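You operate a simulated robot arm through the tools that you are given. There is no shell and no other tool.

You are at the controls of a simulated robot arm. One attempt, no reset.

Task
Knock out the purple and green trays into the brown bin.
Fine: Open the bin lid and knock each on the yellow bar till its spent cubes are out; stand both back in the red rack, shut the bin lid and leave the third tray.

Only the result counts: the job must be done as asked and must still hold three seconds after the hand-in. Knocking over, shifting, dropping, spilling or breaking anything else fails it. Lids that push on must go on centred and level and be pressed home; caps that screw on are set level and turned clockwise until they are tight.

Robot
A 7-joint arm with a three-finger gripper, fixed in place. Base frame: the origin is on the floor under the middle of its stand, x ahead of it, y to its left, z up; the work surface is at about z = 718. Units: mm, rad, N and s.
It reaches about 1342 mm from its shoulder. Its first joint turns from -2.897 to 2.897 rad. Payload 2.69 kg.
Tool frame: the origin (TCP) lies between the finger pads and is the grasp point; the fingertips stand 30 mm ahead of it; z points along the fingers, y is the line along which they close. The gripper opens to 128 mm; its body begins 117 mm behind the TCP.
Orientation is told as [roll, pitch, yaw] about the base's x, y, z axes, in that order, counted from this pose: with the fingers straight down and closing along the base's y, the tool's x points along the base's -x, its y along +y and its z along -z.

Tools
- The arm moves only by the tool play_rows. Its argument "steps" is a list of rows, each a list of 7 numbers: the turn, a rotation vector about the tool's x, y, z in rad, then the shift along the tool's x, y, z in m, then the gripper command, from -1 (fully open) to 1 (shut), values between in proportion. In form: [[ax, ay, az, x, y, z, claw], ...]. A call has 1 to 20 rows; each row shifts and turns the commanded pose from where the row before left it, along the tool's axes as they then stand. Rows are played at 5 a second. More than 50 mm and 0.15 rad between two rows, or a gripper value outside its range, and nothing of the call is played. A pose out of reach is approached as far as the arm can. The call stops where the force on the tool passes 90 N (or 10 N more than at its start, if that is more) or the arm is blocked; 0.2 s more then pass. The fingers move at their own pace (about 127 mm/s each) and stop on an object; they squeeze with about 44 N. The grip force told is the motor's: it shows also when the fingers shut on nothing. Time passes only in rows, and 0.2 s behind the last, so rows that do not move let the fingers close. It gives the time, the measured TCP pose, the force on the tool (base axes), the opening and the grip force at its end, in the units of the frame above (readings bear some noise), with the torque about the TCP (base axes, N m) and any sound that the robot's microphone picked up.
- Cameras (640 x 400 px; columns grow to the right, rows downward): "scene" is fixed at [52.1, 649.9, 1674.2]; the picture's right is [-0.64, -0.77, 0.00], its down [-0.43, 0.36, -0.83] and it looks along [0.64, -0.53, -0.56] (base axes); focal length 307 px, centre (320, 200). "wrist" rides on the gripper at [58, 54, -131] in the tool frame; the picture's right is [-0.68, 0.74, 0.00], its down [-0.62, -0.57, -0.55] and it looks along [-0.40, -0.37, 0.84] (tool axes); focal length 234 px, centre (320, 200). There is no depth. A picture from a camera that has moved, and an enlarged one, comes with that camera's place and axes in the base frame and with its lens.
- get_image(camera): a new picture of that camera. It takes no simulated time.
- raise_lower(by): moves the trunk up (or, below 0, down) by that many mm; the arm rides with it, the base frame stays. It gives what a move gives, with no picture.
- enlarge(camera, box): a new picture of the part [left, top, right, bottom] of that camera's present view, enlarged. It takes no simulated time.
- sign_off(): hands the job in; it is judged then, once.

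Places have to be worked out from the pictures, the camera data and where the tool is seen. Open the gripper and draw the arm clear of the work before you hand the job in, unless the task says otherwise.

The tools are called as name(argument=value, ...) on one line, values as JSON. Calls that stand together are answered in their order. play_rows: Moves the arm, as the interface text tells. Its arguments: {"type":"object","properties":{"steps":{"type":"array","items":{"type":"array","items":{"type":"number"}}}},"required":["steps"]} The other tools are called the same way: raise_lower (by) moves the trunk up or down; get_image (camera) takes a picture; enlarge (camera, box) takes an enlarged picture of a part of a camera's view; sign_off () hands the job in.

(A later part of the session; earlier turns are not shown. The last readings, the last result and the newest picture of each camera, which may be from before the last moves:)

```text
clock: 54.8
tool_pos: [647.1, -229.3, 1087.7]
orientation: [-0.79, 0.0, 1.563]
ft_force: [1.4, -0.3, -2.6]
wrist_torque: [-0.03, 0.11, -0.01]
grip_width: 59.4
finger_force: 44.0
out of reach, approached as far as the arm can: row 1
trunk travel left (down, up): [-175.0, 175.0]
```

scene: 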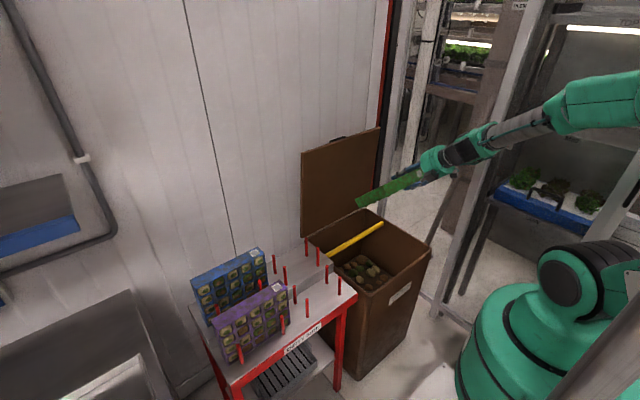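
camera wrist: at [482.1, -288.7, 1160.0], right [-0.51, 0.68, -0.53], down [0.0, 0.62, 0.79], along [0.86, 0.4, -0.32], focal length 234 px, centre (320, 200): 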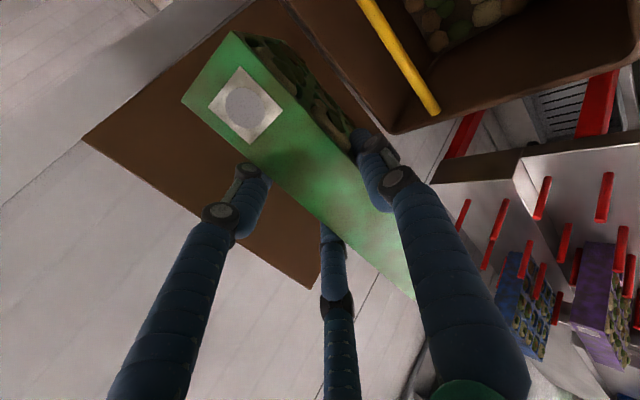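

The command frame keeps the 70° tilt target. I move forward and down in free space above the bin to see if the tilt becomes reachable.

play_rows(steps=[[0, 0, 0, 0, 0.0265, 0.0235, 1], [0, 0, 0, 0, 0.0265, 0.0235, 1], [0, 0, 0, 0, 0.0265, 0.0235, 1], [0, 0, 0, 0, 0.0265, 0.0235, 1], [0, 0, 0, 0, 0, 0, 1]])

get_image(camera="scene")

```text
clock: 56.0
tool_pos: [679.0, -205.8, 1051.7]
orientation: [-0.762, -0.002, 1.557]
ft_force: [0.9, -0.6, -2.0]
wrist_torque: [-0.08, 0.1, 0.0]
grip_width: 59.4
finger_force: 44.1
out of reach, approached as far as the arm can: row 1, 2, 3, 4
trunk travel left (down, up): [-175.0, 175.0]
```

```text
taken
```

scene: 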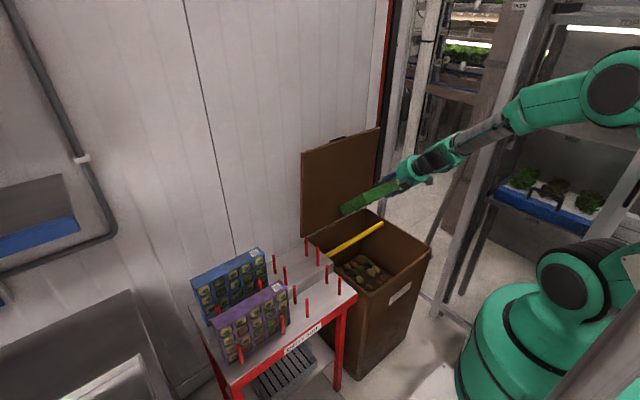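

The arm sticks near a joint limit at this height. I return the commanded tilt to ~40° so the pose becomes reachable again, then I'll retry the tilt lower down.

play_rows(steps=[[-0.13, 0, 0, 0, 0, 0, 1], [-0.13, 0, 0, 0, 0, 0, 1], [-0.13, 0, 0, 0, 0, 0, 1], [-0.13, 0, 0, 0, 0, 0, 1], [0, 0, 0, 0, 0, 0, 1], [0, 0, 0, 0, 0, 0, 1]])

get_image(camera="scene")

```text
clock: 57.4
tool_pos: [676.4, -205.9, 1051.9]
orientation: [-0.282, 0.001, 1.566]
ft_force: [-0.3, 0.0, -1.2]
wrist_torque: [-0.03, 0.03, 0.0]
grip_width: 59.5
finger_force: 44.1
trunk travel left (down, up): [-175.0, 175.0]
```

```text
taken
```

scene: 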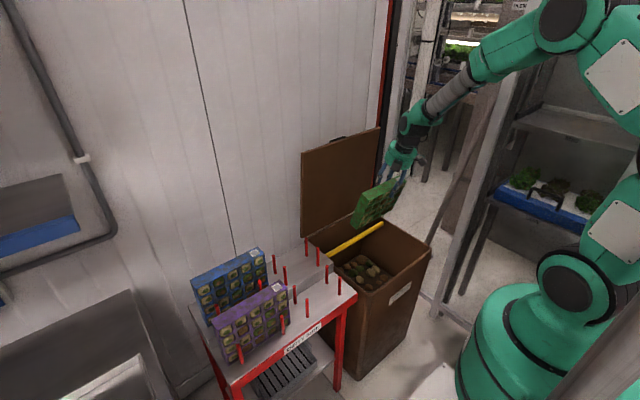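

The command resets to the actual pose, good. Now I lower to z≈900 and tilt there in steps to see what is reachable.

play_rows(steps=[[0, 0, 0, 0, 0.0105, 0.036, 1], [0, 0, 0, 0, 0.0105, 0.036, 1], [0, 0, 0, 0, 0.0105, 0.036, 1], [0, 0, 0, 0, 0.0105, 0.036, 1], [0.1, 0, 0, 0, 0, 0, 1], [0.1, 0, 0, 0, 0, 0, 1], [0.1, 0, 0, 0, 0, 0, 1], [0.1, 0, 0, 0, 0, 0, 1], [0.1, 0, 0, 0, 0, 0, 1], [0.1, 0, 0, 0, 0, 0, 1], [0.1, 0, 0, 0, 0, 0, 1], [0, 0, 0, 0, 0, 0, 1]])

get_image(camera="scene")

```text
clock: 60.0
tool_pos: [676.5, -206.9, 903.0]
orientation: [-0.581, 0.0, 1.566]
ft_force: [-0.4, -0.2, -1.9]
wrist_torque: [-0.01, 0.03, 0.0]
grip_width: 59.2
finger_force: 43.9
out of reach, approached as far as the arm can: row 8, 9, 10, 11
trunk travel left (down, up): [-175.0, 175.0]
```

```text
taken
```

scene: 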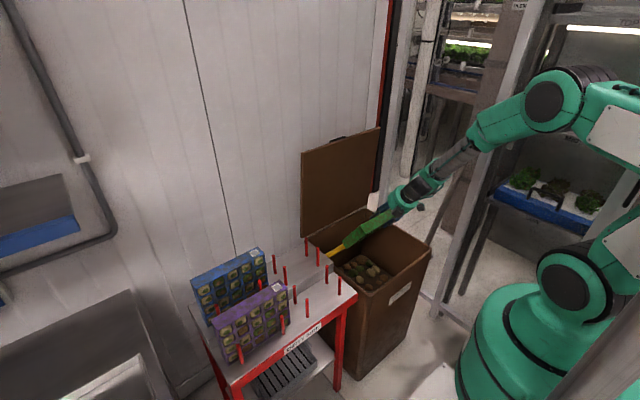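

Tilting up is limited in this wrist configuration, while earlier (at yaw -90°) it tilted freely. I'll raise the tray over the bin, return to vertical, turn it 180° about the tool axis as before, and test the tilt there.

play_rows(steps=[[0, 0, 0, 0, 0, -0.045, 1], [0, 0, 0, 0, 0, -0.045, 1], [0, 0, 0, 0, 0, -0.045, 1], [-0.1453, 0, 0, 0, 0, 0, 1], [-0.1453, 0, 0, 0, 0, 0, 1], [-0.1453, 0, 0, 0, 0, 0, 1], [-0.1453, 0, 0, 0, 0, 0, 1], [0, 0, 0, 0, 0.01, -0.045, 1], [0, 0, 0, 0, 0.01, -0.045, 1], [0, 0, 0, 0, 0, 0, 1]])

get_image(camera="scene")

```text
clock: 62.2
tool_pos: [581.6, -205.9, 1106.4]
orientation: [0.001, 0.0, 1.565]
ft_force: [-0.7, 0.3, -0.9]
wrist_torque: [-0.08, -0.12, 0.02]
grip_width: 59.1
finger_force: 43.8
trunk travel left (down, up): [-175.0, 175.0]
```

```text
taken
```

scene: 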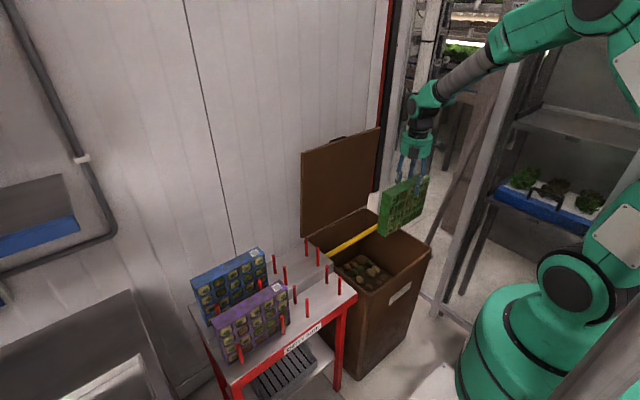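

Now a 180° turn about the tool axis with the tray high over the bin.

play_rows(steps=[[0, 0, 0.08, 0, 0, 0, 1], [0, 0, 0.14, 0, 0, 0, 1], [0, 0, 0.14, 0, 0, 0, 1], [0, 0, 0.14, 0, 0, 0, 1], [0, 0, 0.14, 0, 0, 0, 1], [0, 0, 0.14, 0, 0, 0, 1], [0, 0, 0.14, 0, 0, 0, 1], [0, 0, 0.14, 0, 0, 0, 1], [0, 0, 0.14, 0, 0, 0, 1], [0, 0, 0.14, 0, 0, 0, 1], [0, 0, 0.14, 0, 0, 0, 1], [0, 0, 0.14, 0, 0, 0, 1], [0, 0, 0.14, 0, 0, 0, 1], [0, 0, 0.14, 0, 0, 0, 1], [0, 0, 0.14, 0, 0, 0, 1], [0, 0, 0.14, 0, 0, 0, 1], [0, 0, 0.14, 0, 0, 0, 1], [0, 0, 0.14, 0, 0, 0, 1], [0, 0, 0.14, 0, 0, 0, 1], [0, 0, 0.14, 0, 0, 0, 1]])

play_rows(steps=[[0, 0, 0.14, 0, 0, 0, 1], [0, 0, 0.14, 0, 0, 0, 1], [0, 0, 0.1216, 0, 0, 0, 1], [0, 0, 0, 0, 0, 0, 1]])

get_image(camera="scene")

```text
clock: 66.4
tool_pos: [582.0, -206.4, 1105.3]
orientation: [-0.001, 0.001, -1.176]
ft_force: [-0.6, 1.0, -1.8]
wrist_torque: [0.02, 0.02, 0.04]
grip_width: 59.4
finger_force: 44.0
trunk travel left (down, up): [-175.0, 175.0]
```

```text
clock: 67.4
tool_pos: [582.4, -206.2, 1104.9]
orientation: [0.0, 0.0, -1.577]
ft_force: [-0.2, -1.1, -2.1]
wrist_torque: [0.03, 0.04, -0.03]
grip_width: 59.7
finger_force: 44.1
trunk travel left (down, up): [-175.0, 175.0]
```

```text
taken
```

scene: 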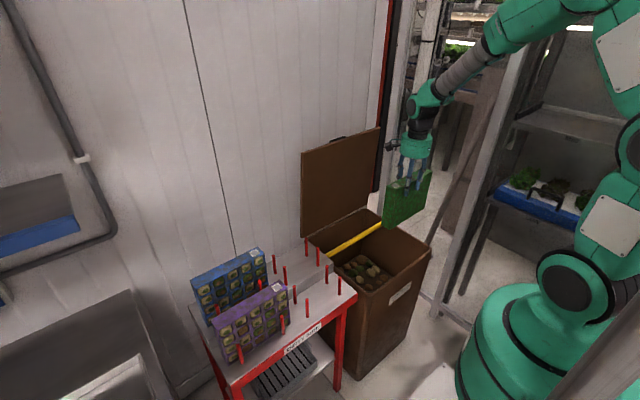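

Turned. Now I test the tilt in this orientation (face goes up, safe).

play_rows(steps=[[-0.1, 0, 0, 0, 0, 0, 1], [-0.1, 0, 0, 0, 0, 0, 1], [-0.1, 0, 0, 0, 0, 0, 1], [-0.1, 0, 0, 0, 0, 0, 1], [-0.1, 0, 0, 0, 0, 0, 1], [-0.1, 0, 0, 0, 0, 0, 1], [-0.1, 0, 0, 0, 0, 0, 1], [-0.1, 0, 0, 0, 0, 0, 1], [-0.1, 0, 0, 0, 0, 0, 1], [-0.1, 0, 0, 0, 0, 0, 1], [0, 0, 0, 0, 0, 0, 1]])

get_image(camera="scene")

```text
clock: 69.8
tool_pos: [583.7, -206.2, 1105.0]
orientation: [0.999, 0.003, -1.577]
ft_force: [0.7, 0.2, -1.6]
wrist_torque: [0.04, 0.12, -0.01]
grip_width: 59.6
finger_force: 44.4
trunk travel left (down, up): [-175.0, 175.0]
```

```text
taken
```

scene: 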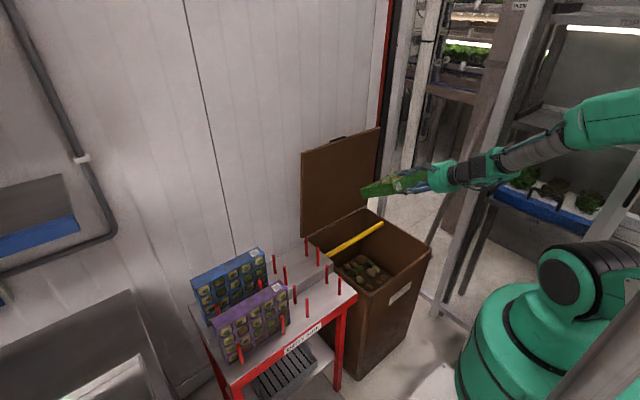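

At yaw -90° the tilt of 57° works. From here I try rotating about the tool axis back by -180°, which would bring the cells face-down in this wrist configuration.

play_rows(steps=[[0, 0, -0.08, 0, 0, 0, 1], [0, 0, -0.12, 0, 0, 0, 1], [0, 0, -0.12, 0, 0, 0, 1], [0, 0, -0.12, 0, 0, 0, 1], [0, 0, -0.12, 0, 0, 0, 1], [0, 0, -0.12, 0, 0, 0, 1], [0, 0, 0, 0, 0, 0, 1]])

get_image(camera="scene")

```text
clock: 71.4
tool_pos: [581.8, -206.4, 1105.8]
orientation: [0.881, -0.557, -1.161]
ft_force: [-1.2, 0.0, -2.3]
wrist_torque: [0.04, 0.13, 0.0]
grip_width: 59.3
finger_force: 43.9
trunk travel left (down, up): [-175.0, 175.0]
```

```text
taken
```

scene: 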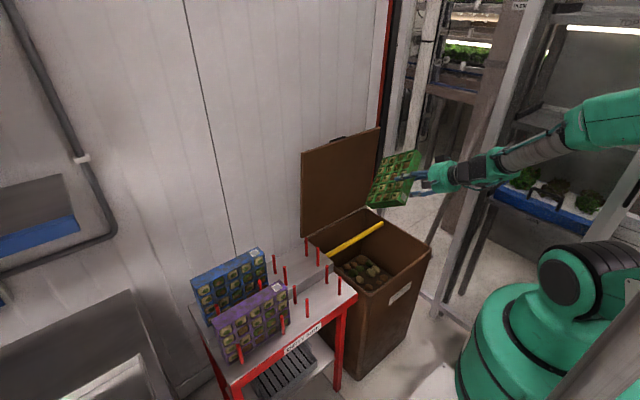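

No limit so far; I continue the rotation toward face-down.

play_rows(steps=[[0, 0, -0.12, 0, 0, 0, 1], [0, 0, -0.12, 0, 0, 0, 1], [0, 0, -0.12, 0, 0, 0, 1], [0, 0, -0.12, 0, 0, 0, 1], [0, 0, -0.12, 0, 0, 0, 1], [0, 0, -0.12, 0, 0, 0, 1], [0, 0, -0.12, 0, 0, 0, 1], [0, 0, -0.12, 0, 0, 0, 1], [0, 0, -0.12, 0, 0, 0, 1], [0, 0, -0.12, 0, 0, 0, 1], [0, 0, -0.12, 0, 0, 0, 1], [0, 0, 0, 0, 0, 0, 1]])

get_image(camera="scene")

```text
clock: 74.0
tool_pos: [580.4, -206.2, 1105.1]
orientation: [-0.575, -0.869, 0.699]
ft_force: [0.7, 0.5, -2.5]
wrist_torque: [-0.01, 0.12, 0.0]
grip_width: 59.2
finger_force: 44.2
trunk travel left (down, up): [-175.0, 175.0]
```

```text
taken
```

scene: 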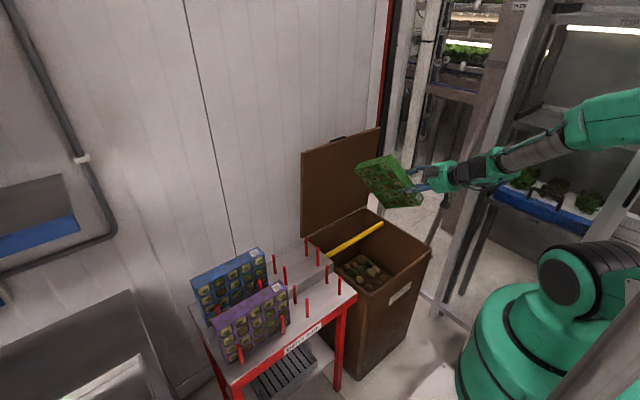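

Still fine; finishing the rotation to face-down.

play_rows(steps=[[0, 0, -0.12, 0, 0, 0, 1], [0, 0, -0.12, 0, 0, 0, 1], [0, 0, -0.12, 0, 0, 0, 1], [0, 0, -0.12, 0, 0, 0, 1], [0, 0, -0.12, 0, 0, 0, 1], [0, 0, -0.12, 0, 0, 0, 1], [0, 0, -0.12, 0, 0, 0, 1], [0, 0, -0.12, 0, 0, 0, 1], [0, 0, -0.1, 0, 0, 0, 1], [0, 0, -0.0816, 0, 0, 0, 1], [0, 0, 0, 0, 0, 0, 1]])

get_image(camera="scene")

get_image(camera="wrist")

```text
clock: 76.4
tool_pos: [572.2, -178.8, 1207.5]
orientation: [-0.992, 0.001, 1.565]
ft_force: [-0.5, 0.8, -2.0]
wrist_torque: [-0.04, 0.12, -0.02]
grip_width: 59.3
finger_force: 44.3
out of reach, approached as far as the arm can: row 5, 6, 7, 8, 9, 10
trunk travel left (down, up): [-175.0, 175.0]
```

```text
taken
```

scene: 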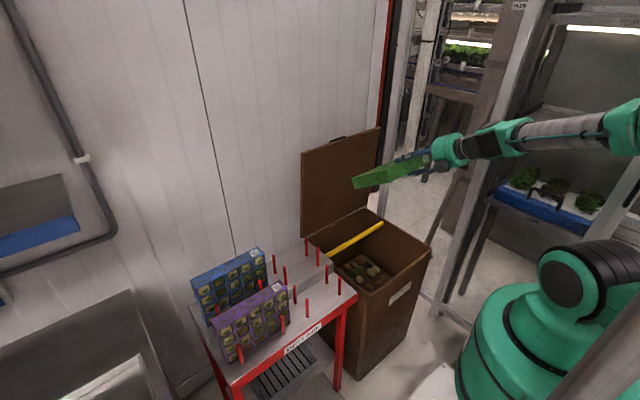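

```text
taken
camera wrist: at [432.1, -235.0, 1234.0], right [-0.4, 0.68, -0.62], down [-0.14, 0.62, 0.77], along [0.91, 0.4, -0.15], focal length 234 px, centre (320, 200)
```

wrist: 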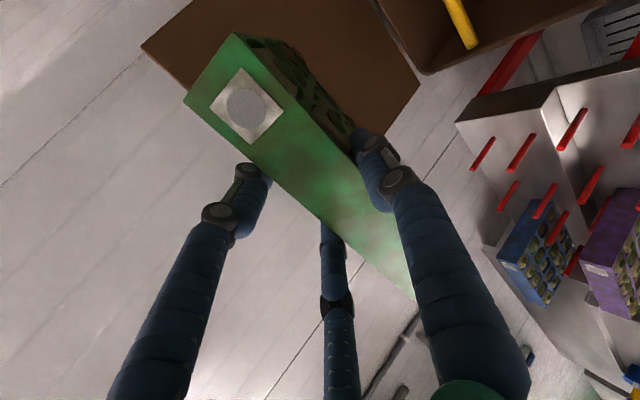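

It hit a wrist limit in that direction (pose drifted up). The opposite direction should have room: I rotate back +180° to face-up first, then continue in the positive direction.

play_rows(steps=[[0, 0, 0.12, 0, 0, 0, 1], [0, 0, 0.14, 0, 0, 0, 1], [0, 0, 0.14, 0, 0, 0, 1], [0, 0, 0.14, 0, 0, 0, 1], [0, 0, 0.14, 0, 0, 0, 1], [0, 0, 0.14, 0, 0, 0, 1], [0, 0, 0.14, 0, 0, 0, 1], [0, 0, 0.14, 0, 0, 0, 1], [0, 0, 0.14, 0, 0, 0, 1], [0, 0, 0.14, 0, 0, 0, 1], [0, 0, 0.14, 0, 0, 0, 1], [0, 0, 0.14, 0, 0, 0, 1], [0, 0, 0.14, 0, 0, 0, 1], [0, 0, 0.14, 0, 0, 0, 1], [0, 0, 0.14, 0, 0, 0, 1], [0, 0, 0.14, 0, 0, 0, 1], [0, 0, 0.14, 0, 0, 0, 1], [0, 0, 0.14, 0, 0, 0, 1], [0, 0, 0, 0, 0, 0, 1]])

get_image(camera="scene")

```text
clock: 80.4
tool_pos: [569.3, -179.4, 1206.9]
orientation: [0.895, -0.528, -1.191]
ft_force: [0.8, -0.4, -2.4]
wrist_torque: [0.02, 0.12, -0.01]
grip_width: 59.3
finger_force: 44.0
trunk travel left (down, up): [-175.0, 175.0]
```

```text
taken
```

scene: 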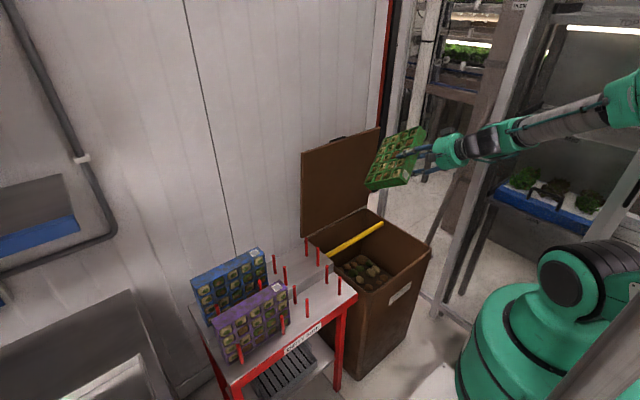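

I finish turning to face-up, lower to z≈1000 where this wrist configuration is comfortable, then rotate in the positive direction.

play_rows(steps=[[0, 0, 0.13, 0, 0, 0, 1], [0, 0, 0.13, 0, 0, 0, 1], [0, 0, 0.13, 0, 0, 0, 1], [0, 0, 0.13, 0, 0, 0, 1], [0, 0, 0.12, 0, 0, 0, 1], [0, 0, 0, -0.009, -0.026, 0.0223, 1], [0, 0, 0, -0.009, -0.026, 0.0223, 1], [0, 0, 0, -0.009, -0.026, 0.0223, 1], [0, 0, 0, 0, -0.026, 0.0253, 1], [0, 0, 0, 0, -0.026, 0.0253, 1], [0, 0, 0, 0, -0.026, 0.0253, 1], [0, 0, 0, 0, 0, 0, 1]])

get_image(camera="scene")

```text
clock: 83.0
tool_pos: [608.0, -206.7, 999.8]
orientation: [1.0, -0.003, -1.576]
ft_force: [-0.2, 0.0, -1.7]
wrist_torque: [0.08, 0.09, 0.03]
grip_width: 59.2
finger_force: 43.9
trunk travel left (down, up): [-175.0, 175.0]
```

```text
taken
```

scene: 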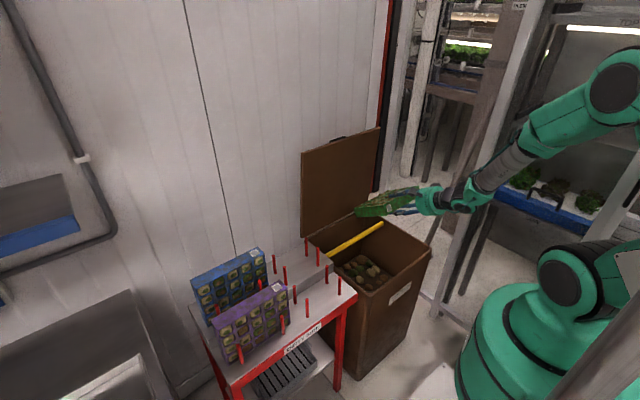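

The wrist is now clearly bent the other way. Rotate in the positive direction, first part.

play_rows(steps=[[0, 0, 0.1, 0, 0, 0, 1], [0, 0, 0.13, 0, 0, 0, 1], [0, 0, 0.13, 0, 0, 0, 1], [0, 0, 0.13, 0, 0, 0, 1], [0, 0, 0.13, 0, 0, 0, 1], [0, 0, 0.13, 0, 0, 0, 1], [0, 0, 0.13, 0, 0, 0, 1], [0, 0, 0.13, 0, 0, 0, 1], [0, 0, 0.13, 0, 0, 0, 1], [0, 0, 0.13, 0, 0, 0, 1], [0, 0, 0.13, 0, 0, 0, 1], [0, 0, 0.13, 0, 0, 0, 1], [0, 0, 0.13, 0, 0, 0, 1], [0, 0, 0, 0, 0, 0, 1]])

get_image(camera="scene")

```text
clock: 86.0
tool_pos: [607.3, -206.9, 998.5]
orientation: [-0.134, 0.994, 2.977]
ft_force: [0.1, -0.6, -2.1]
wrist_torque: [0.02, 0.06, 0.03]
grip_width: 59.4
finger_force: 44.1
trunk travel left (down, up): [-175.0, 175.0]
```

```text
taken
```

scene: 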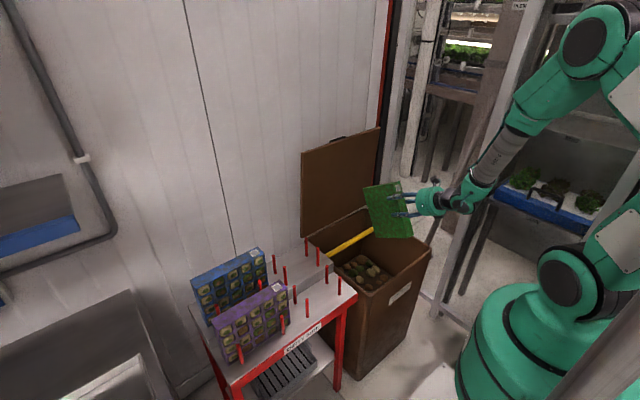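

No limit. I continue the remaining ~1.48 rad to face-down.

play_rows(steps=[[0, 0, 0.13, 0, 0, 0, 1], [0, 0, 0.13, 0, 0, 0, 1], [0, 0, 0.13, 0, 0, 0, 1], [0, 0, 0.13, 0, 0, 0, 1], [0, 0, 0.13, 0, 0, 0, 1], [0, 0, 0.13, 0, 0, 0, 1], [0, 0, 0.13, 0, 0, 0, 1], [0, 0, 0.13, 0, 0, 0, 1], [0, 0, 0.13, 0, 0, 0, 1], [0, 0, 0.13, 0, 0, 0, 1], [0, 0, 0.11, 0, 0, 0, 1], [0, 0, 0.0716, 0, 0, 0, 1], [0, 0, 0, 0, 0, 0, 1]])

get_image(camera="scene")

get_image(camera="wrist")

```text
clock: 88.8
tool_pos: [607.8, -206.2, 998.0]
orientation: [-1.0, 0.002, 1.566]
ft_force: [0.3, -0.5, -1.2]
wrist_torque: [-0.05, 0.14, 0.01]
grip_width: 59.5
finger_force: 44.1
trunk travel left (down, up): [-175.0, 175.0]
```

```text
taken
```

scene: 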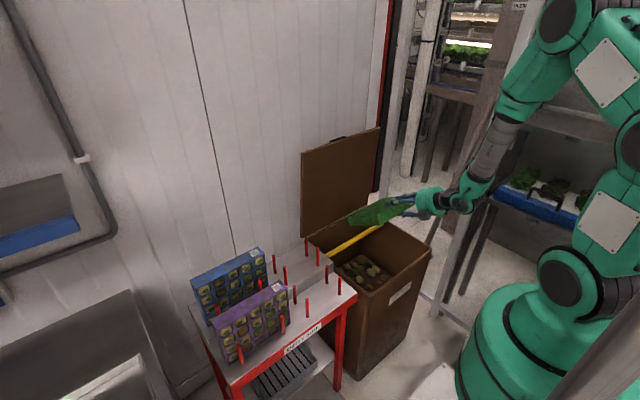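

```text
taken
camera wrist: at [468.1, -264.2, 1024.3], right [-0.4, 0.68, -0.62], down [-0.15, 0.62, 0.77], along [0.91, 0.4, -0.14], focal length 234 px, centre (320, 200)
```

wrist: 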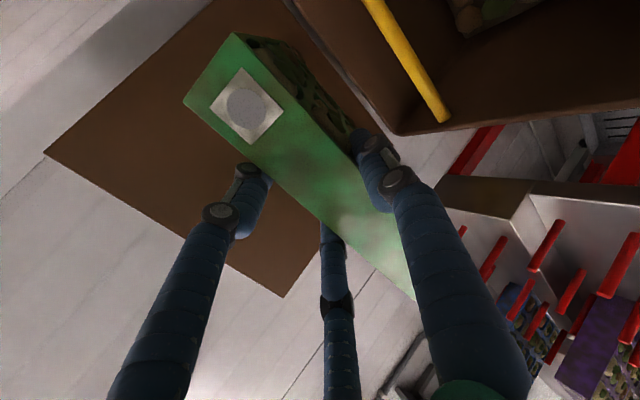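

Face-down with 57° tilt reached, over the bin. I tilt to 70° and move to ~55 mm above the yellow bar.

play_rows(steps=[[0.0739, 0, 0, 0, 0, 0, 1], [0.0739, 0, 0, 0, 0, 0, 1], [0.0739, 0, 0, 0, 0, 0, 1], [0, 0, 0, 0.0017, 0.0226, 0.0344, 1], [0, 0, 0, 0.0017, 0.0226, 0.0344, 1], [0, 0, 0, 0.0017, 0.0226, 0.0344, 1], [0, 0, 0, 0.0017, 0.0226, 0.0344, 1], [0, 0, 0, 0.0017, 0.0226, 0.0344, 1], [0, 0, 0, 0.0017, 0.0226, 0.0344, 1], [0, 0, 0, 0, 0, 0, 1], [0, 0, 0, 0, 0, 0, 1]])

get_image(camera="scene")

enlarge(camera="scene", box=[300, 180, 460, 300])

get_image(camera="wrist")

```text
clock: 91.2
tool_pos: [755.7, -218.8, 798.3]
orientation: [-1.222, 0.001, 1.566]
ft_force: [0.2, -0.9, -1.9]
wrist_torque: [-0.04, 0.1, -0.01]
grip_width: 59.4
finger_force: 43.6
trunk travel left (down, up): [-175.0, 175.0]
```

```text
taken
```

scene: 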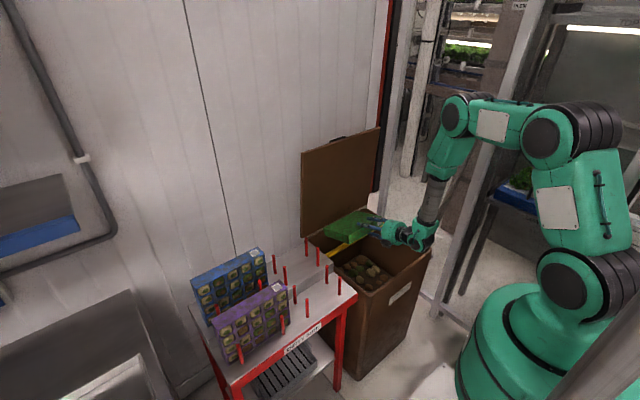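

```text
3.33 times, centred on (380, 240) of scene
camera zoom: at [52.1, 649.9, 1674.2], right [-0.64, -0.77, 0.0], down [-0.43, 0.36, -0.83], along [0.64, -0.53, -0.56], focal length 1024 px, centre (120, 67)
```

zoom: 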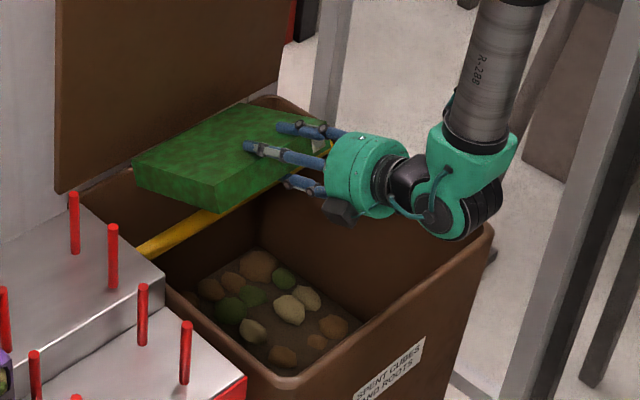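

```text
taken
camera wrist: at [614.3, -276.9, 793.4], right [-0.25, 0.68, -0.69], down [-0.32, 0.62, 0.72], along [0.91, 0.4, 0.06], focal length 234 px, centre (320, 200)
```

wrist: 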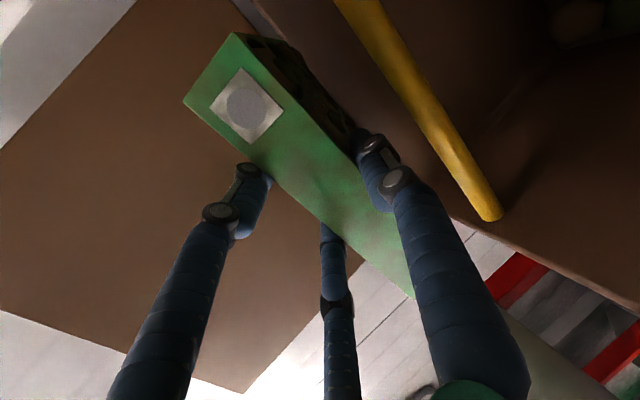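

Tray is face-down over the bar with good clearance for the wrist. I lower gently to find contact with the bar.

play_rows(steps=[[0, 0, 0, 0, 0.0141, 0.0051, 1], [0, 0, 0, 0, 0.0141, 0.0051, 1], [0, 0, 0, 0, 0.0094, 0.0034, 1], [0, 0, 0, 0, 0, 0, 1]])

enlarge(camera="scene", box=[300, 180, 460, 300])

get_image(camera="wrist")

```text
clock: 92.2
tool_pos: [755.2, -218.3, 758.1]
orientation: [-1.221, 0.001, 1.565]
ft_force: [0.0, -0.4, -1.1]
wrist_torque: [-0.04, 0.09, 0.02]
grip_width: 59.5
finger_force: 43.5
trunk travel left (down, up): [-175.0, 175.0]
```

```text
3.33 times, centred on (380, 240) of scene
camera zoom: at [52.1, 649.9, 1674.2], right [-0.64, -0.77, 0.0], down [-0.43, 0.36, -0.83], along [0.64, -0.53, -0.56], focal length 1024 px, centre (120, 67)
```

zoom: 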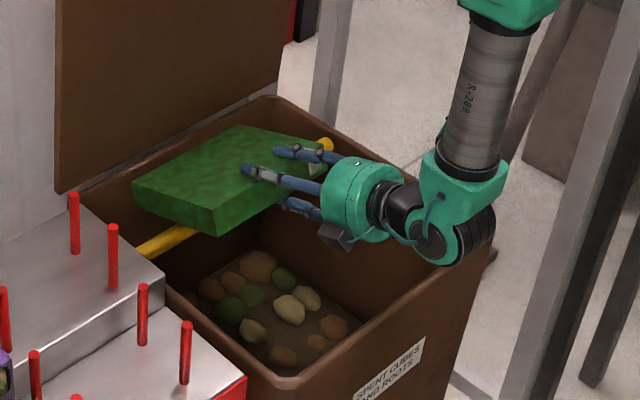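

```text
taken
camera wrist: at [613.5, -275.9, 753.7], right [-0.25, 0.68, -0.69], down [-0.32, 0.62, 0.72], along [0.91, 0.4, 0.06], focal length 234 px, centre (320, 200)
```

wrist: 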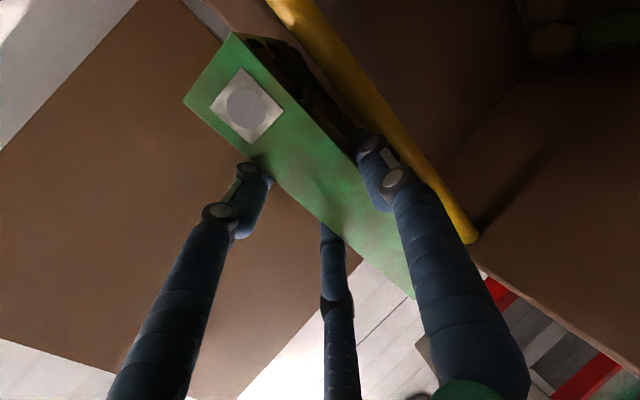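

Close to contact; lower in 3 mm steps.

play_rows(steps=[[0, 0, 0, 0, 0.0028, 0.001, 1], [0, 0, 0, 0, 0.0028, 0.001, 1], [0, 0, 0, 0, 0.0028, 0.001, 1], [0, 0, 0, 0, 0, 0, 1]])

play_rows(steps=[[0, 0, 0, 0, 0.0028, 0.001, 1], [0, 0, 0, 0, 0.0028, 0.001, 1], [0, 0, 0, 0, 0, 0, 1]])

```text
clock: 93.2
tool_pos: [753.8, -218.2, 751.9]
orientation: [-1.222, 0.003, 1.567]
ft_force: [0.5, 0.4, -2.4]
wrist_torque: [-0.04, 0.13, -0.01]
grip_width: 59.3
finger_force: 44.1
trunk travel left (down, up): [-175.0, 175.0]
```

```text
clock: 94.0
tool_pos: [756.1, -218.1, 746.2]
orientation: [-1.221, 0.002, 1.566]
ft_force: [1.7, 0.2, 0.7]
wrist_torque: [0.26, -0.08, -0.09]
grip_width: 59.3
finger_force: 43.6
trunk travel left (down, up): [-175.0, 175.0]
```

Contact starts at TCP z≈745. First knock: raise 40 mm, strike down ~44 mm in one row, and lift again.

play_rows(steps=[[0, 0, 0, 0, -0.0188, -0.0068, 1], [0, 0, 0, 0, -0.0188, -0.0068, 1], [0, 0, 0, 0, 0, 0, 1], [0, 0, 0, 0, 0.0414, 0.015, 1], [0, 0, 0, 0, -0.0282, -0.0103, 1], [0, 0, 0, 0, 0, 0, 1], [0, 0, 0, 0, 0, 0, 1]])

enlarge(camera="scene", box=[300, 180, 460, 300])

get_image(camera="wrist")

```text
clock: 95.6
tool_pos: [754.5, -216.5, 770.6]
orientation: [-1.223, 0.002, 1.568]
ft_force: [0.1, -0.1, -1.0]
wrist_torque: [0.0, 0.13, 0.01]
grip_width: 59.2
finger_force: 44.4
trunk travel left (down, up): [-175.0, 175.0]
```

```text
3.33 times, centred on (380, 240) of scene
camera zoom: at [52.1, 649.9, 1674.2], right [-0.64, -0.77, 0.0], down [-0.43, 0.36, -0.83], along [0.64, -0.53, -0.56], focal length 1024 px, centre (120, 67)
```

zoom: 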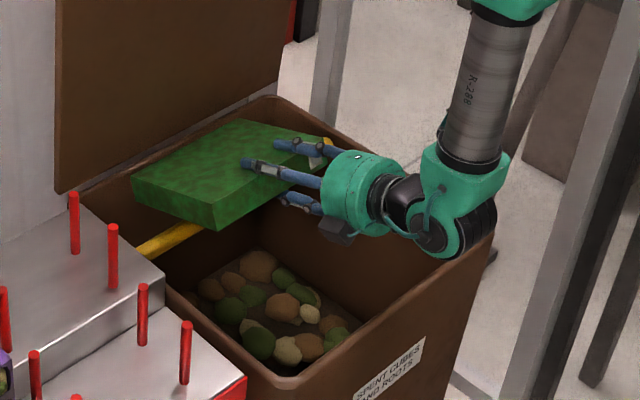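

```text
taken
camera wrist: at [613.4, -274.3, 765.4], right [-0.25, 0.68, -0.69], down [-0.32, 0.62, 0.72], along [0.91, 0.4, 0.06], focal length 234 px, centre (320, 200)
```

wrist: 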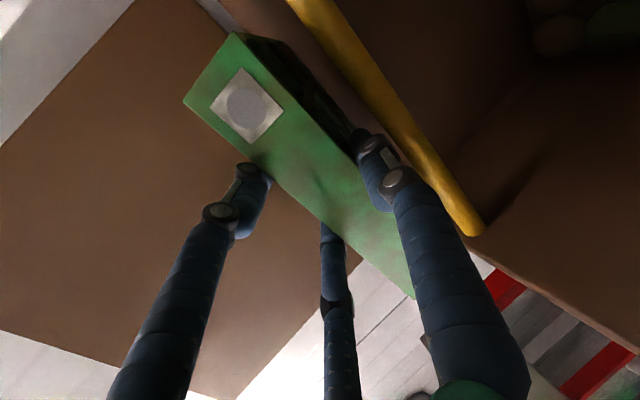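

New cubes appear on the heap, so the knock works. Let me look at the tray face from below and do another couple of knocks.

enlarge(camera="wrist", box=[220, 20, 400, 170])

play_rows(steps=[[0, 0, 0, 0, -0.0132, -0.0048, 1], [0, 0, 0, 0, 0, 0, 1], [0, 0, 0, 0, 0.0432, 0.0156, 1], [0, 0, 0, 0, -0.0376, -0.0137, 1], [0, 0, 0, 0, 0, 0, 1], [0, 0, 0, 0, 0.0432, 0.0156, 1], [0, 0, 0, 0, -0.0376, -0.0137, 1], [0, 0, 0, 0, 0, 0, 1], [0, 0, 0, 0, 0, 0, 1]])

enlarge(camera="scene", box=[300, 180, 460, 300])

enlarge(camera="wrist", box=[220, 20, 400, 170])

```text
2.67 times, centred on (310, 95) of wrist
camera zoom: at [613.4, -274.3, 765.4], right [-0.25, 0.68, -0.69], down [-0.32, 0.62, 0.72], along [0.91, 0.4, 0.06], focal length 624 px, centre (347, 480)
```

zoom: 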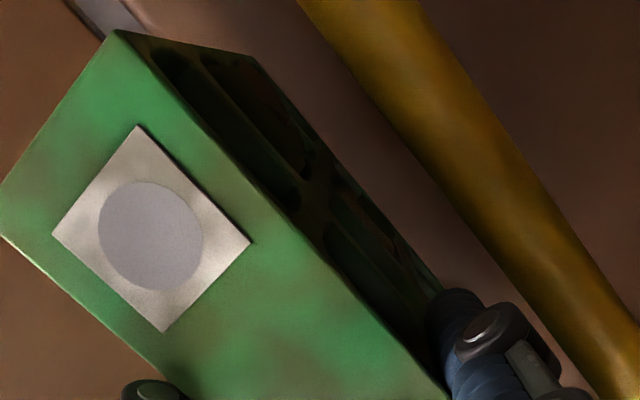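

```text
clock: 97.6
tool_pos: [754.8, -216.3, 774.1]
orientation: [-1.222, 0.001, 1.567]
ft_force: [-1.1, 0.4, -1.5]
wrist_torque: [-0.02, 0.12, -0.01]
grip_width: 59.2
finger_force: 44.0
trunk travel left (down, up): [-175.0, 175.0]
```

```text
3.33 times, centred on (380, 240) of scene
camera zoom: at [52.1, 649.9, 1674.2], right [-0.64, -0.77, 0.0], down [-0.43, 0.36, -0.83], along [0.64, -0.53, -0.56], focal length 1024 px, centre (120, 67)
```

zoom: 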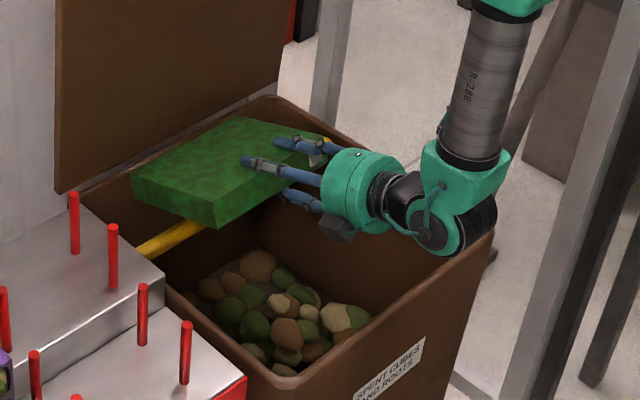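

```text
2.67 times, centred on (310, 95) of wrist
camera zoom: at [614.0, -274.3, 769.0], right [-0.25, 0.68, -0.69], down [-0.32, 0.62, 0.72], along [0.91, 0.4, 0.06], focal length 624 px, centre (347, 480)
```

zoom: 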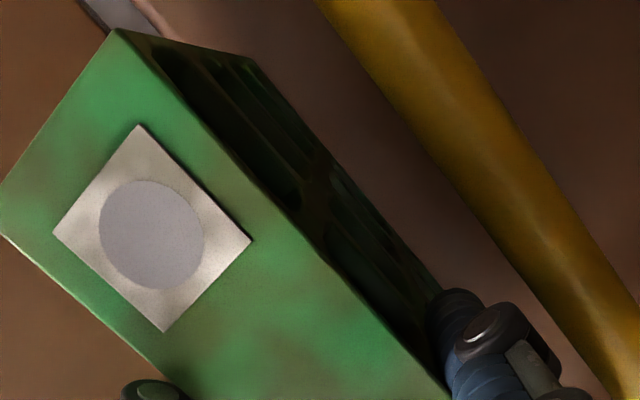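

Many cubes fell. Three more knocks, then I'll inspect the face.

play_rows(steps=[[0, 0, 0, 0, 0, 0, 1], [0, 0, 0, 0, 0.0432, 0.0156, 1], [0, 0, 0, 0, -0.0376, -0.0137, 1], [0, 0, 0, 0, 0, 0, 1], [0, 0, 0, 0, 0.0385, 0.014, 1], [0, 0, 0, 0, -0.0376, -0.0137, 1], [0, 0, 0, 0, 0, 0, 1], [0, 0, 0, 0, 0.0385, 0.014, 1], [0, 0, 0, 0, -0.0376, -0.0137, 1], [0, 0, 0, 0, 0, 0, 1], [0, 0, 0, 0, 0, 0, 1]])

enlarge(camera="scene", box=[300, 180, 460, 300])

enlarge(camera="wrist", box=[220, 20, 400, 170])

```text
clock: 100.0
tool_pos: [754.4, -217.2, 765.4]
orientation: [-1.221, 0.001, 1.568]
ft_force: [-0.5, 0.7, -1.4]
wrist_torque: [-0.05, 0.12, -0.01]
grip_width: 59.5
finger_force: 43.6
trunk travel left (down, up): [-175.0, 175.0]
```

```text
3.33 times, centred on (380, 240) of scene
camera zoom: at [52.1, 649.9, 1674.2], right [-0.64, -0.77, 0.0], down [-0.43, 0.36, -0.83], along [0.64, -0.53, -0.56], focal length 1024 px, centre (120, 67)
```

zoom: 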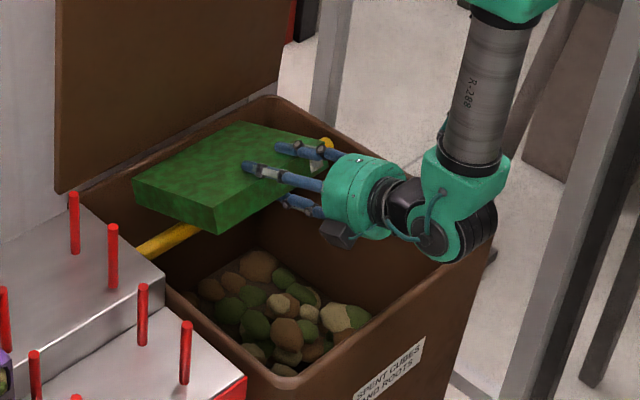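

```text
2.67 times, centred on (310, 95) of wrist
camera zoom: at [612.0, -275.5, 760.0], right [-0.25, 0.68, -0.69], down [-0.32, 0.62, 0.72], along [0.91, 0.4, 0.06], focal length 624 px, centre (347, 480)
```

zoom: 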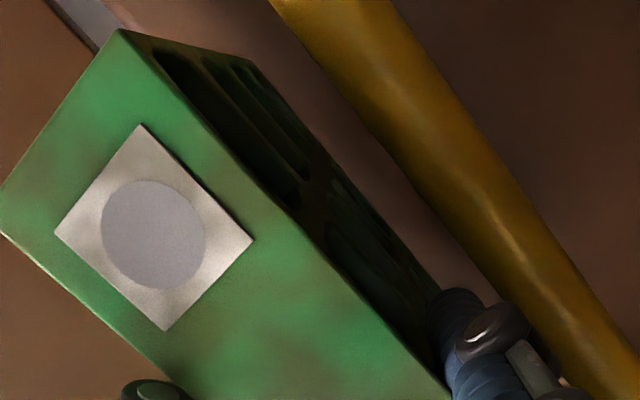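

The heap no longer changes, so the green tray looks empty. I raise it back to the turning point above the bin and return tilt to 57°.

play_rows(steps=[[0, 0, 0, 0, -0.0284, -0.0363, 1], [0, 0, 0, 0, -0.0284, -0.0363, 1], [0, 0, 0, 0, -0.0284, -0.0363, 1], [0, 0, 0, 0, -0.0284, -0.0363, 1], [0, 0, 0, 0, -0.0284, -0.0363, 1], [0, 0, 0, 0, -0.0284, -0.0363, 1], [-0.0739, 0, 0, 0, 0, 0, 1], [-0.0739, 0, 0, 0, 0, 0, 1], [-0.0739, 0, 0, 0, 0, 0, 1], [0, 0, 0, 0, 0, 0, 1]])

play_rows(steps=[[0, 0, -0.1, 0, 0, 0, 1], [0, 0, -0.14, 0, 0, 0, 1], [0, 0, -0.14, 0, 0, 0, 1], [0, 0, -0.14, 0, 0, 0, 1], [0, 0, -0.14, 0, 0, 0, 1], [0, 0, -0.14, 0, 0, 0, 1], [0, 0, -0.14, 0, 0, 0, 1], [0, 0, -0.14, 0, 0, 0, 1], [0, 0, -0.14, 0, 0, 0, 1], [0, 0, -0.14, 0, 0, 0, 1], [0, 0, -0.14, 0, 0, 0, 1], [0, 0, -0.14, 0, 0, 0, 1], [0, 0, -0.14, 0, 0, 0, 1], [0, 0, -0.14, 0, 0, 0, 1], [0, 0, -0.14, 0, 0, 0, 1], [0, 0, -0.14, 0, 0, 0, 1], [0, 0, -0.14, 0, 0, 0, 1], [0, 0, -0.14, 0, 0, 0, 1], [0, 0, 0, 0, 0, 0, 1]])

enlarge(camera="scene", box=[300, 130, 460, 260])

```text
clock: 102.2
tool_pos: [605.8, -215.6, 1001.6]
orientation: [-1.0, 0.0, 1.566]
ft_force: [1.0, 0.2, -1.6]
wrist_torque: [-0.09, 0.13, -0.03]
grip_width: 59.7
finger_force: 43.9
trunk travel left (down, up): [-175.0, 175.0]
```

```text
clock: 106.2
tool_pos: [607.2, -217.7, 1000.1]
orientation: [0.887, 0.541, -1.97]
ft_force: [0.0, 0.6, -1.1]
wrist_torque: [0.08, 0.13, -0.01]
grip_width: 59.4
finger_force: 44.1
trunk travel left (down, up): [-175.0, 175.0]
```

```text
3.08 times, centred on (380, 195) of scene
camera zoom: at [52.1, 649.9, 1674.2], right [-0.64, -0.77, 0.0], down [-0.43, 0.36, -0.83], along [0.64, -0.53, -0.56], focal length 946 px, centre (135, 215)
```

zoom: 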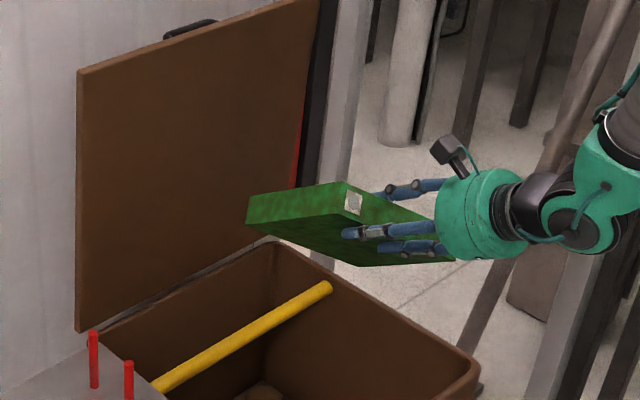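

Continue to the orientation where the scene camera can see into the cells.

play_rows(steps=[[0, 0, -0.14, 0, 0, 0, 1], [0, 0, -0.14, 0, 0, 0, 1], [0, 0, -0.14, 0, 0, 0, 1], [0, 0, -0.14, 0, 0, 0, 1], [0, 0, -0.1016, 0, 0, 0, 1], [0, 0, -0.14, 0, 0, 0, 1], [0, 0, -0.14, 0, 0, 0, 1], [0, 0, -0.14, 0, 0, 0, 1], [0, 0, -0.14, 0, 0, 0, 1], [0, 0, -0.14, 0, 0, 0, 1], [0, 0, 0, 0, 0, 0, 1]])

enlarge(camera="scene", box=[340, 140, 440, 230])

```text
clock: 108.6
tool_pos: [608.2, -216.4, 1000.7]
orientation: [0.872, -0.576, -1.144]
ft_force: [-0.6, 0.3, -1.8]
wrist_torque: [-0.02, 0.17, -0.01]
grip_width: 59.2
finger_force: 43.5
trunk travel left (down, up): [-175.0, 175.0]
```

```text
4.44 times, centred on (390, 185) of scene
camera zoom: at [52.1, 649.9, 1674.2], right [-0.64, -0.77, 0.0], down [-0.43, 0.36, -0.83], along [0.64, -0.53, -0.56], focal length 1366 px, centre (9, 267)
```

zoom: 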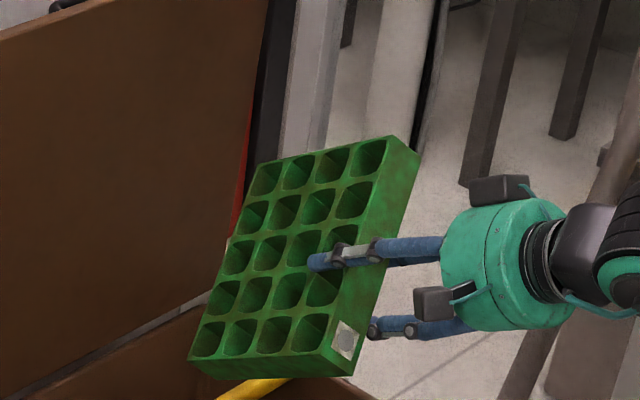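

All visible cells are empty; I zoom in on the cells beside the finger to be sure.

enlarge(camera="scene", box=[376, 165, 416, 215])

enlarge(camera="wrist", box=[220, 20, 440, 220])

```text
8.00 times, centred on (396, 190) of scene
camera zoom: at [52.1, 649.9, 1674.2], right [-0.64, -0.77, 0.0], down [-0.43, 0.36, -0.83], along [0.64, -0.53, -0.56], focal length 2459 px, centre (-288, 280)
```

zoom: 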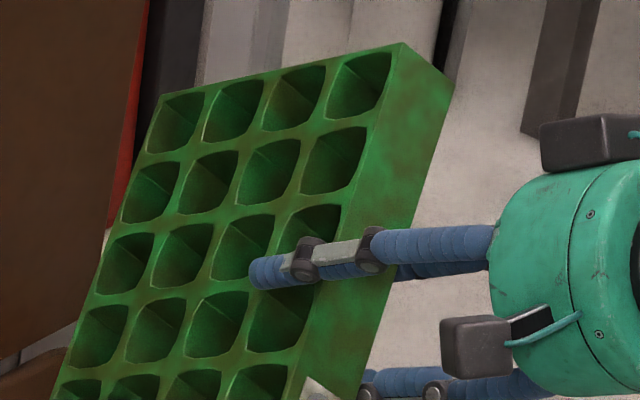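

```text
2.00 times, centred on (330, 120) of wrist
camera zoom: at [500.2, -136.6, 1074.3], right [0.54, -0.04, 0.84], down [-0.48, -0.83, 0.27], along [0.69, -0.55, -0.47], focal length 468 px, centre (300, 360)
```

zoom: 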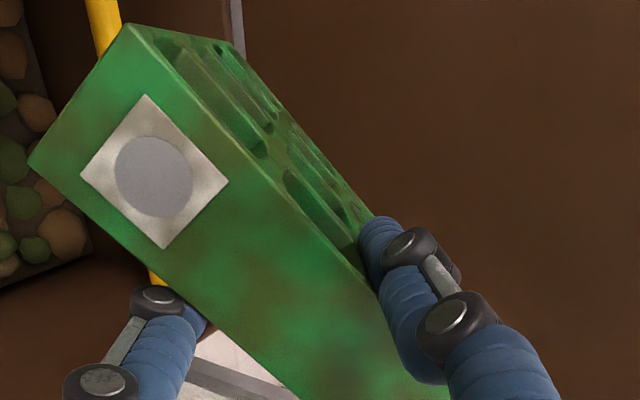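

All 20 cells are empty. I reverse the turning sequence: back to face-up, raise, tilt to vertical.

play_rows(steps=[[0, 0, 0.14, 0, 0, 0, 1], [0, 0, 0.14, 0, 0, 0, 1], [0, 0, 0.14, 0, 0, 0, 1], [0, 0, 0.14, 0, 0, 0, 1], [0, 0, 0.14, 0, 0, 0, 1], [0, 0, 0, 0.0035, 0.025, -0.0259, 1], [0, 0, 0, 0.0035, 0.025, -0.0259, 1], [0, 0, 0, 0.0035, 0.025, -0.0259, 1], [0.1, 0, 0, 0, 0, 0, 1], [0.1, 0, 0, 0, 0, 0, 1], [0.1, 0, 0, 0, 0, 0, 1], [0.1, 0, 0, 0, 0, 0, 1], [0.1, 0, 0, 0, 0, 0, 1], [0.1, 0, 0, 0, 0, 0, 1], [0.1, 0, 0, 0, 0, 0, 1], [0.1, 0, 0, 0, 0, 0, 1], [0.1, 0, 0, 0, 0, 0, 1], [0.1, 0, 0, 0, 0, 0, 1], [0, 0, 0, 0, 0, 0, 1]])

get_image(camera="scene")

```text
clock: 112.6
tool_pos: [582.6, -205.2, 1104.8]
orientation: [-0.003, 0.001, -1.575]
ft_force: [0.1, 0.2, -2.3]
wrist_torque: [0.04, 0.04, 0.0]
grip_width: 59.2
finger_force: 43.8
trunk travel left (down, up): [-175.0, 175.0]
```

```text
taken
```

scene: 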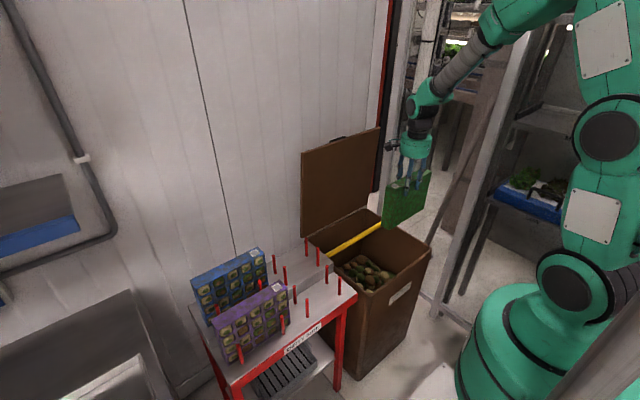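

Now the -180° turn back to the original picking orientation (yaw +90°).

play_rows(steps=[[0, 0, -0.08, 0, 0, 0, 1], [0, 0, -0.14, 0, 0, 0, 1], [0, 0, -0.14, 0, 0, 0, 1], [0, 0, -0.14, 0, 0, 0, 1], [0, 0, -0.14, 0, 0, 0, 1], [0, 0, -0.14, 0, 0, 0, 1], [0, 0, -0.14, 0, 0, 0, 1], [0, 0, -0.14, 0, 0, 0, 1], [0, 0, -0.14, 0, 0, 0, 1], [0, 0, -0.14, 0, 0, 0, 1], [0, 0, -0.14, 0, 0, 0, 1], [0, 0, -0.14, 0, 0, 0, 1], [0, 0, -0.14, 0, 0, 0, 1], [0, 0, -0.14, 0, 0, 0, 1], [0, 0, -0.14, 0, 0, 0, 1], [0, 0, -0.14, 0, 0, 0, 1], [0, 0, -0.14, 0, 0, 0, 1], [0, 0, -0.14, 0, 0, 0, 1], [0, 0, -0.14, 0, 0, 0, 1], [0, 0, -0.14, 0, 0, 0, 1]])

play_rows(steps=[[0, 0, -0.14, 0, 0, 0, 1], [0, 0, -0.14, 0, 0, 0, 1], [0, 0, -0.1176, 0, 0, 0, 1], [0, 0, 0, 0, 0, 0, 1], [0, 0, 0, 0, 0, 0, 1]])

get_image(camera="scene")

get_image(camera="wrist")

```text
clock: 116.8
tool_pos: [583.2, -206.4, 1104.7]
orientation: [-0.001, 0.002, 1.169]
ft_force: [-0.2, 0.3, -1.9]
wrist_torque: [-0.03, 0.0, 0.01]
grip_width: 59.1
finger_force: 44.1
trunk travel left (down, up): [-175.0, 175.0]
```

```text
clock: 118.0
tool_pos: [582.9, -206.4, 1104.7]
orientation: [-0.001, 0.002, 1.563]
ft_force: [0.1, 0.1, -2.1]
wrist_torque: [0.0, 0.01, 0.0]
grip_width: 59.4
finger_force: 43.5
trunk travel left (down, up): [-175.0, 175.0]
```

```text
taken
```

scene: 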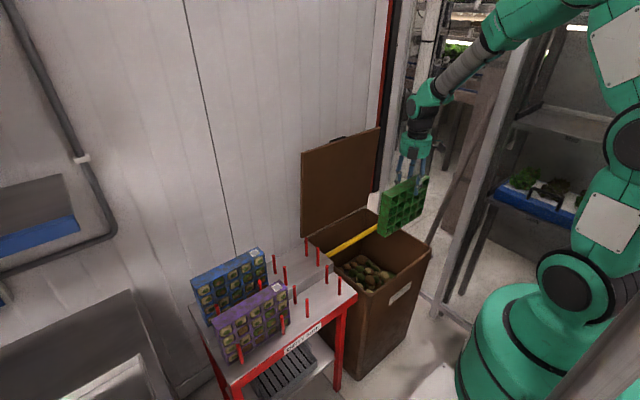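

```text
taken
camera wrist: at [529.1, -263.5, 1237.0], right [-0.73, 0.68, 0.0], down [0.57, 0.61, 0.55], along [0.37, 0.4, -0.84], focal length 234 px, centre (320, 200)
```

wrist: 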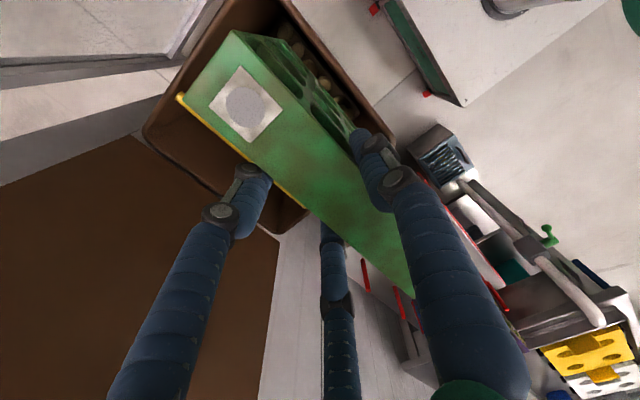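

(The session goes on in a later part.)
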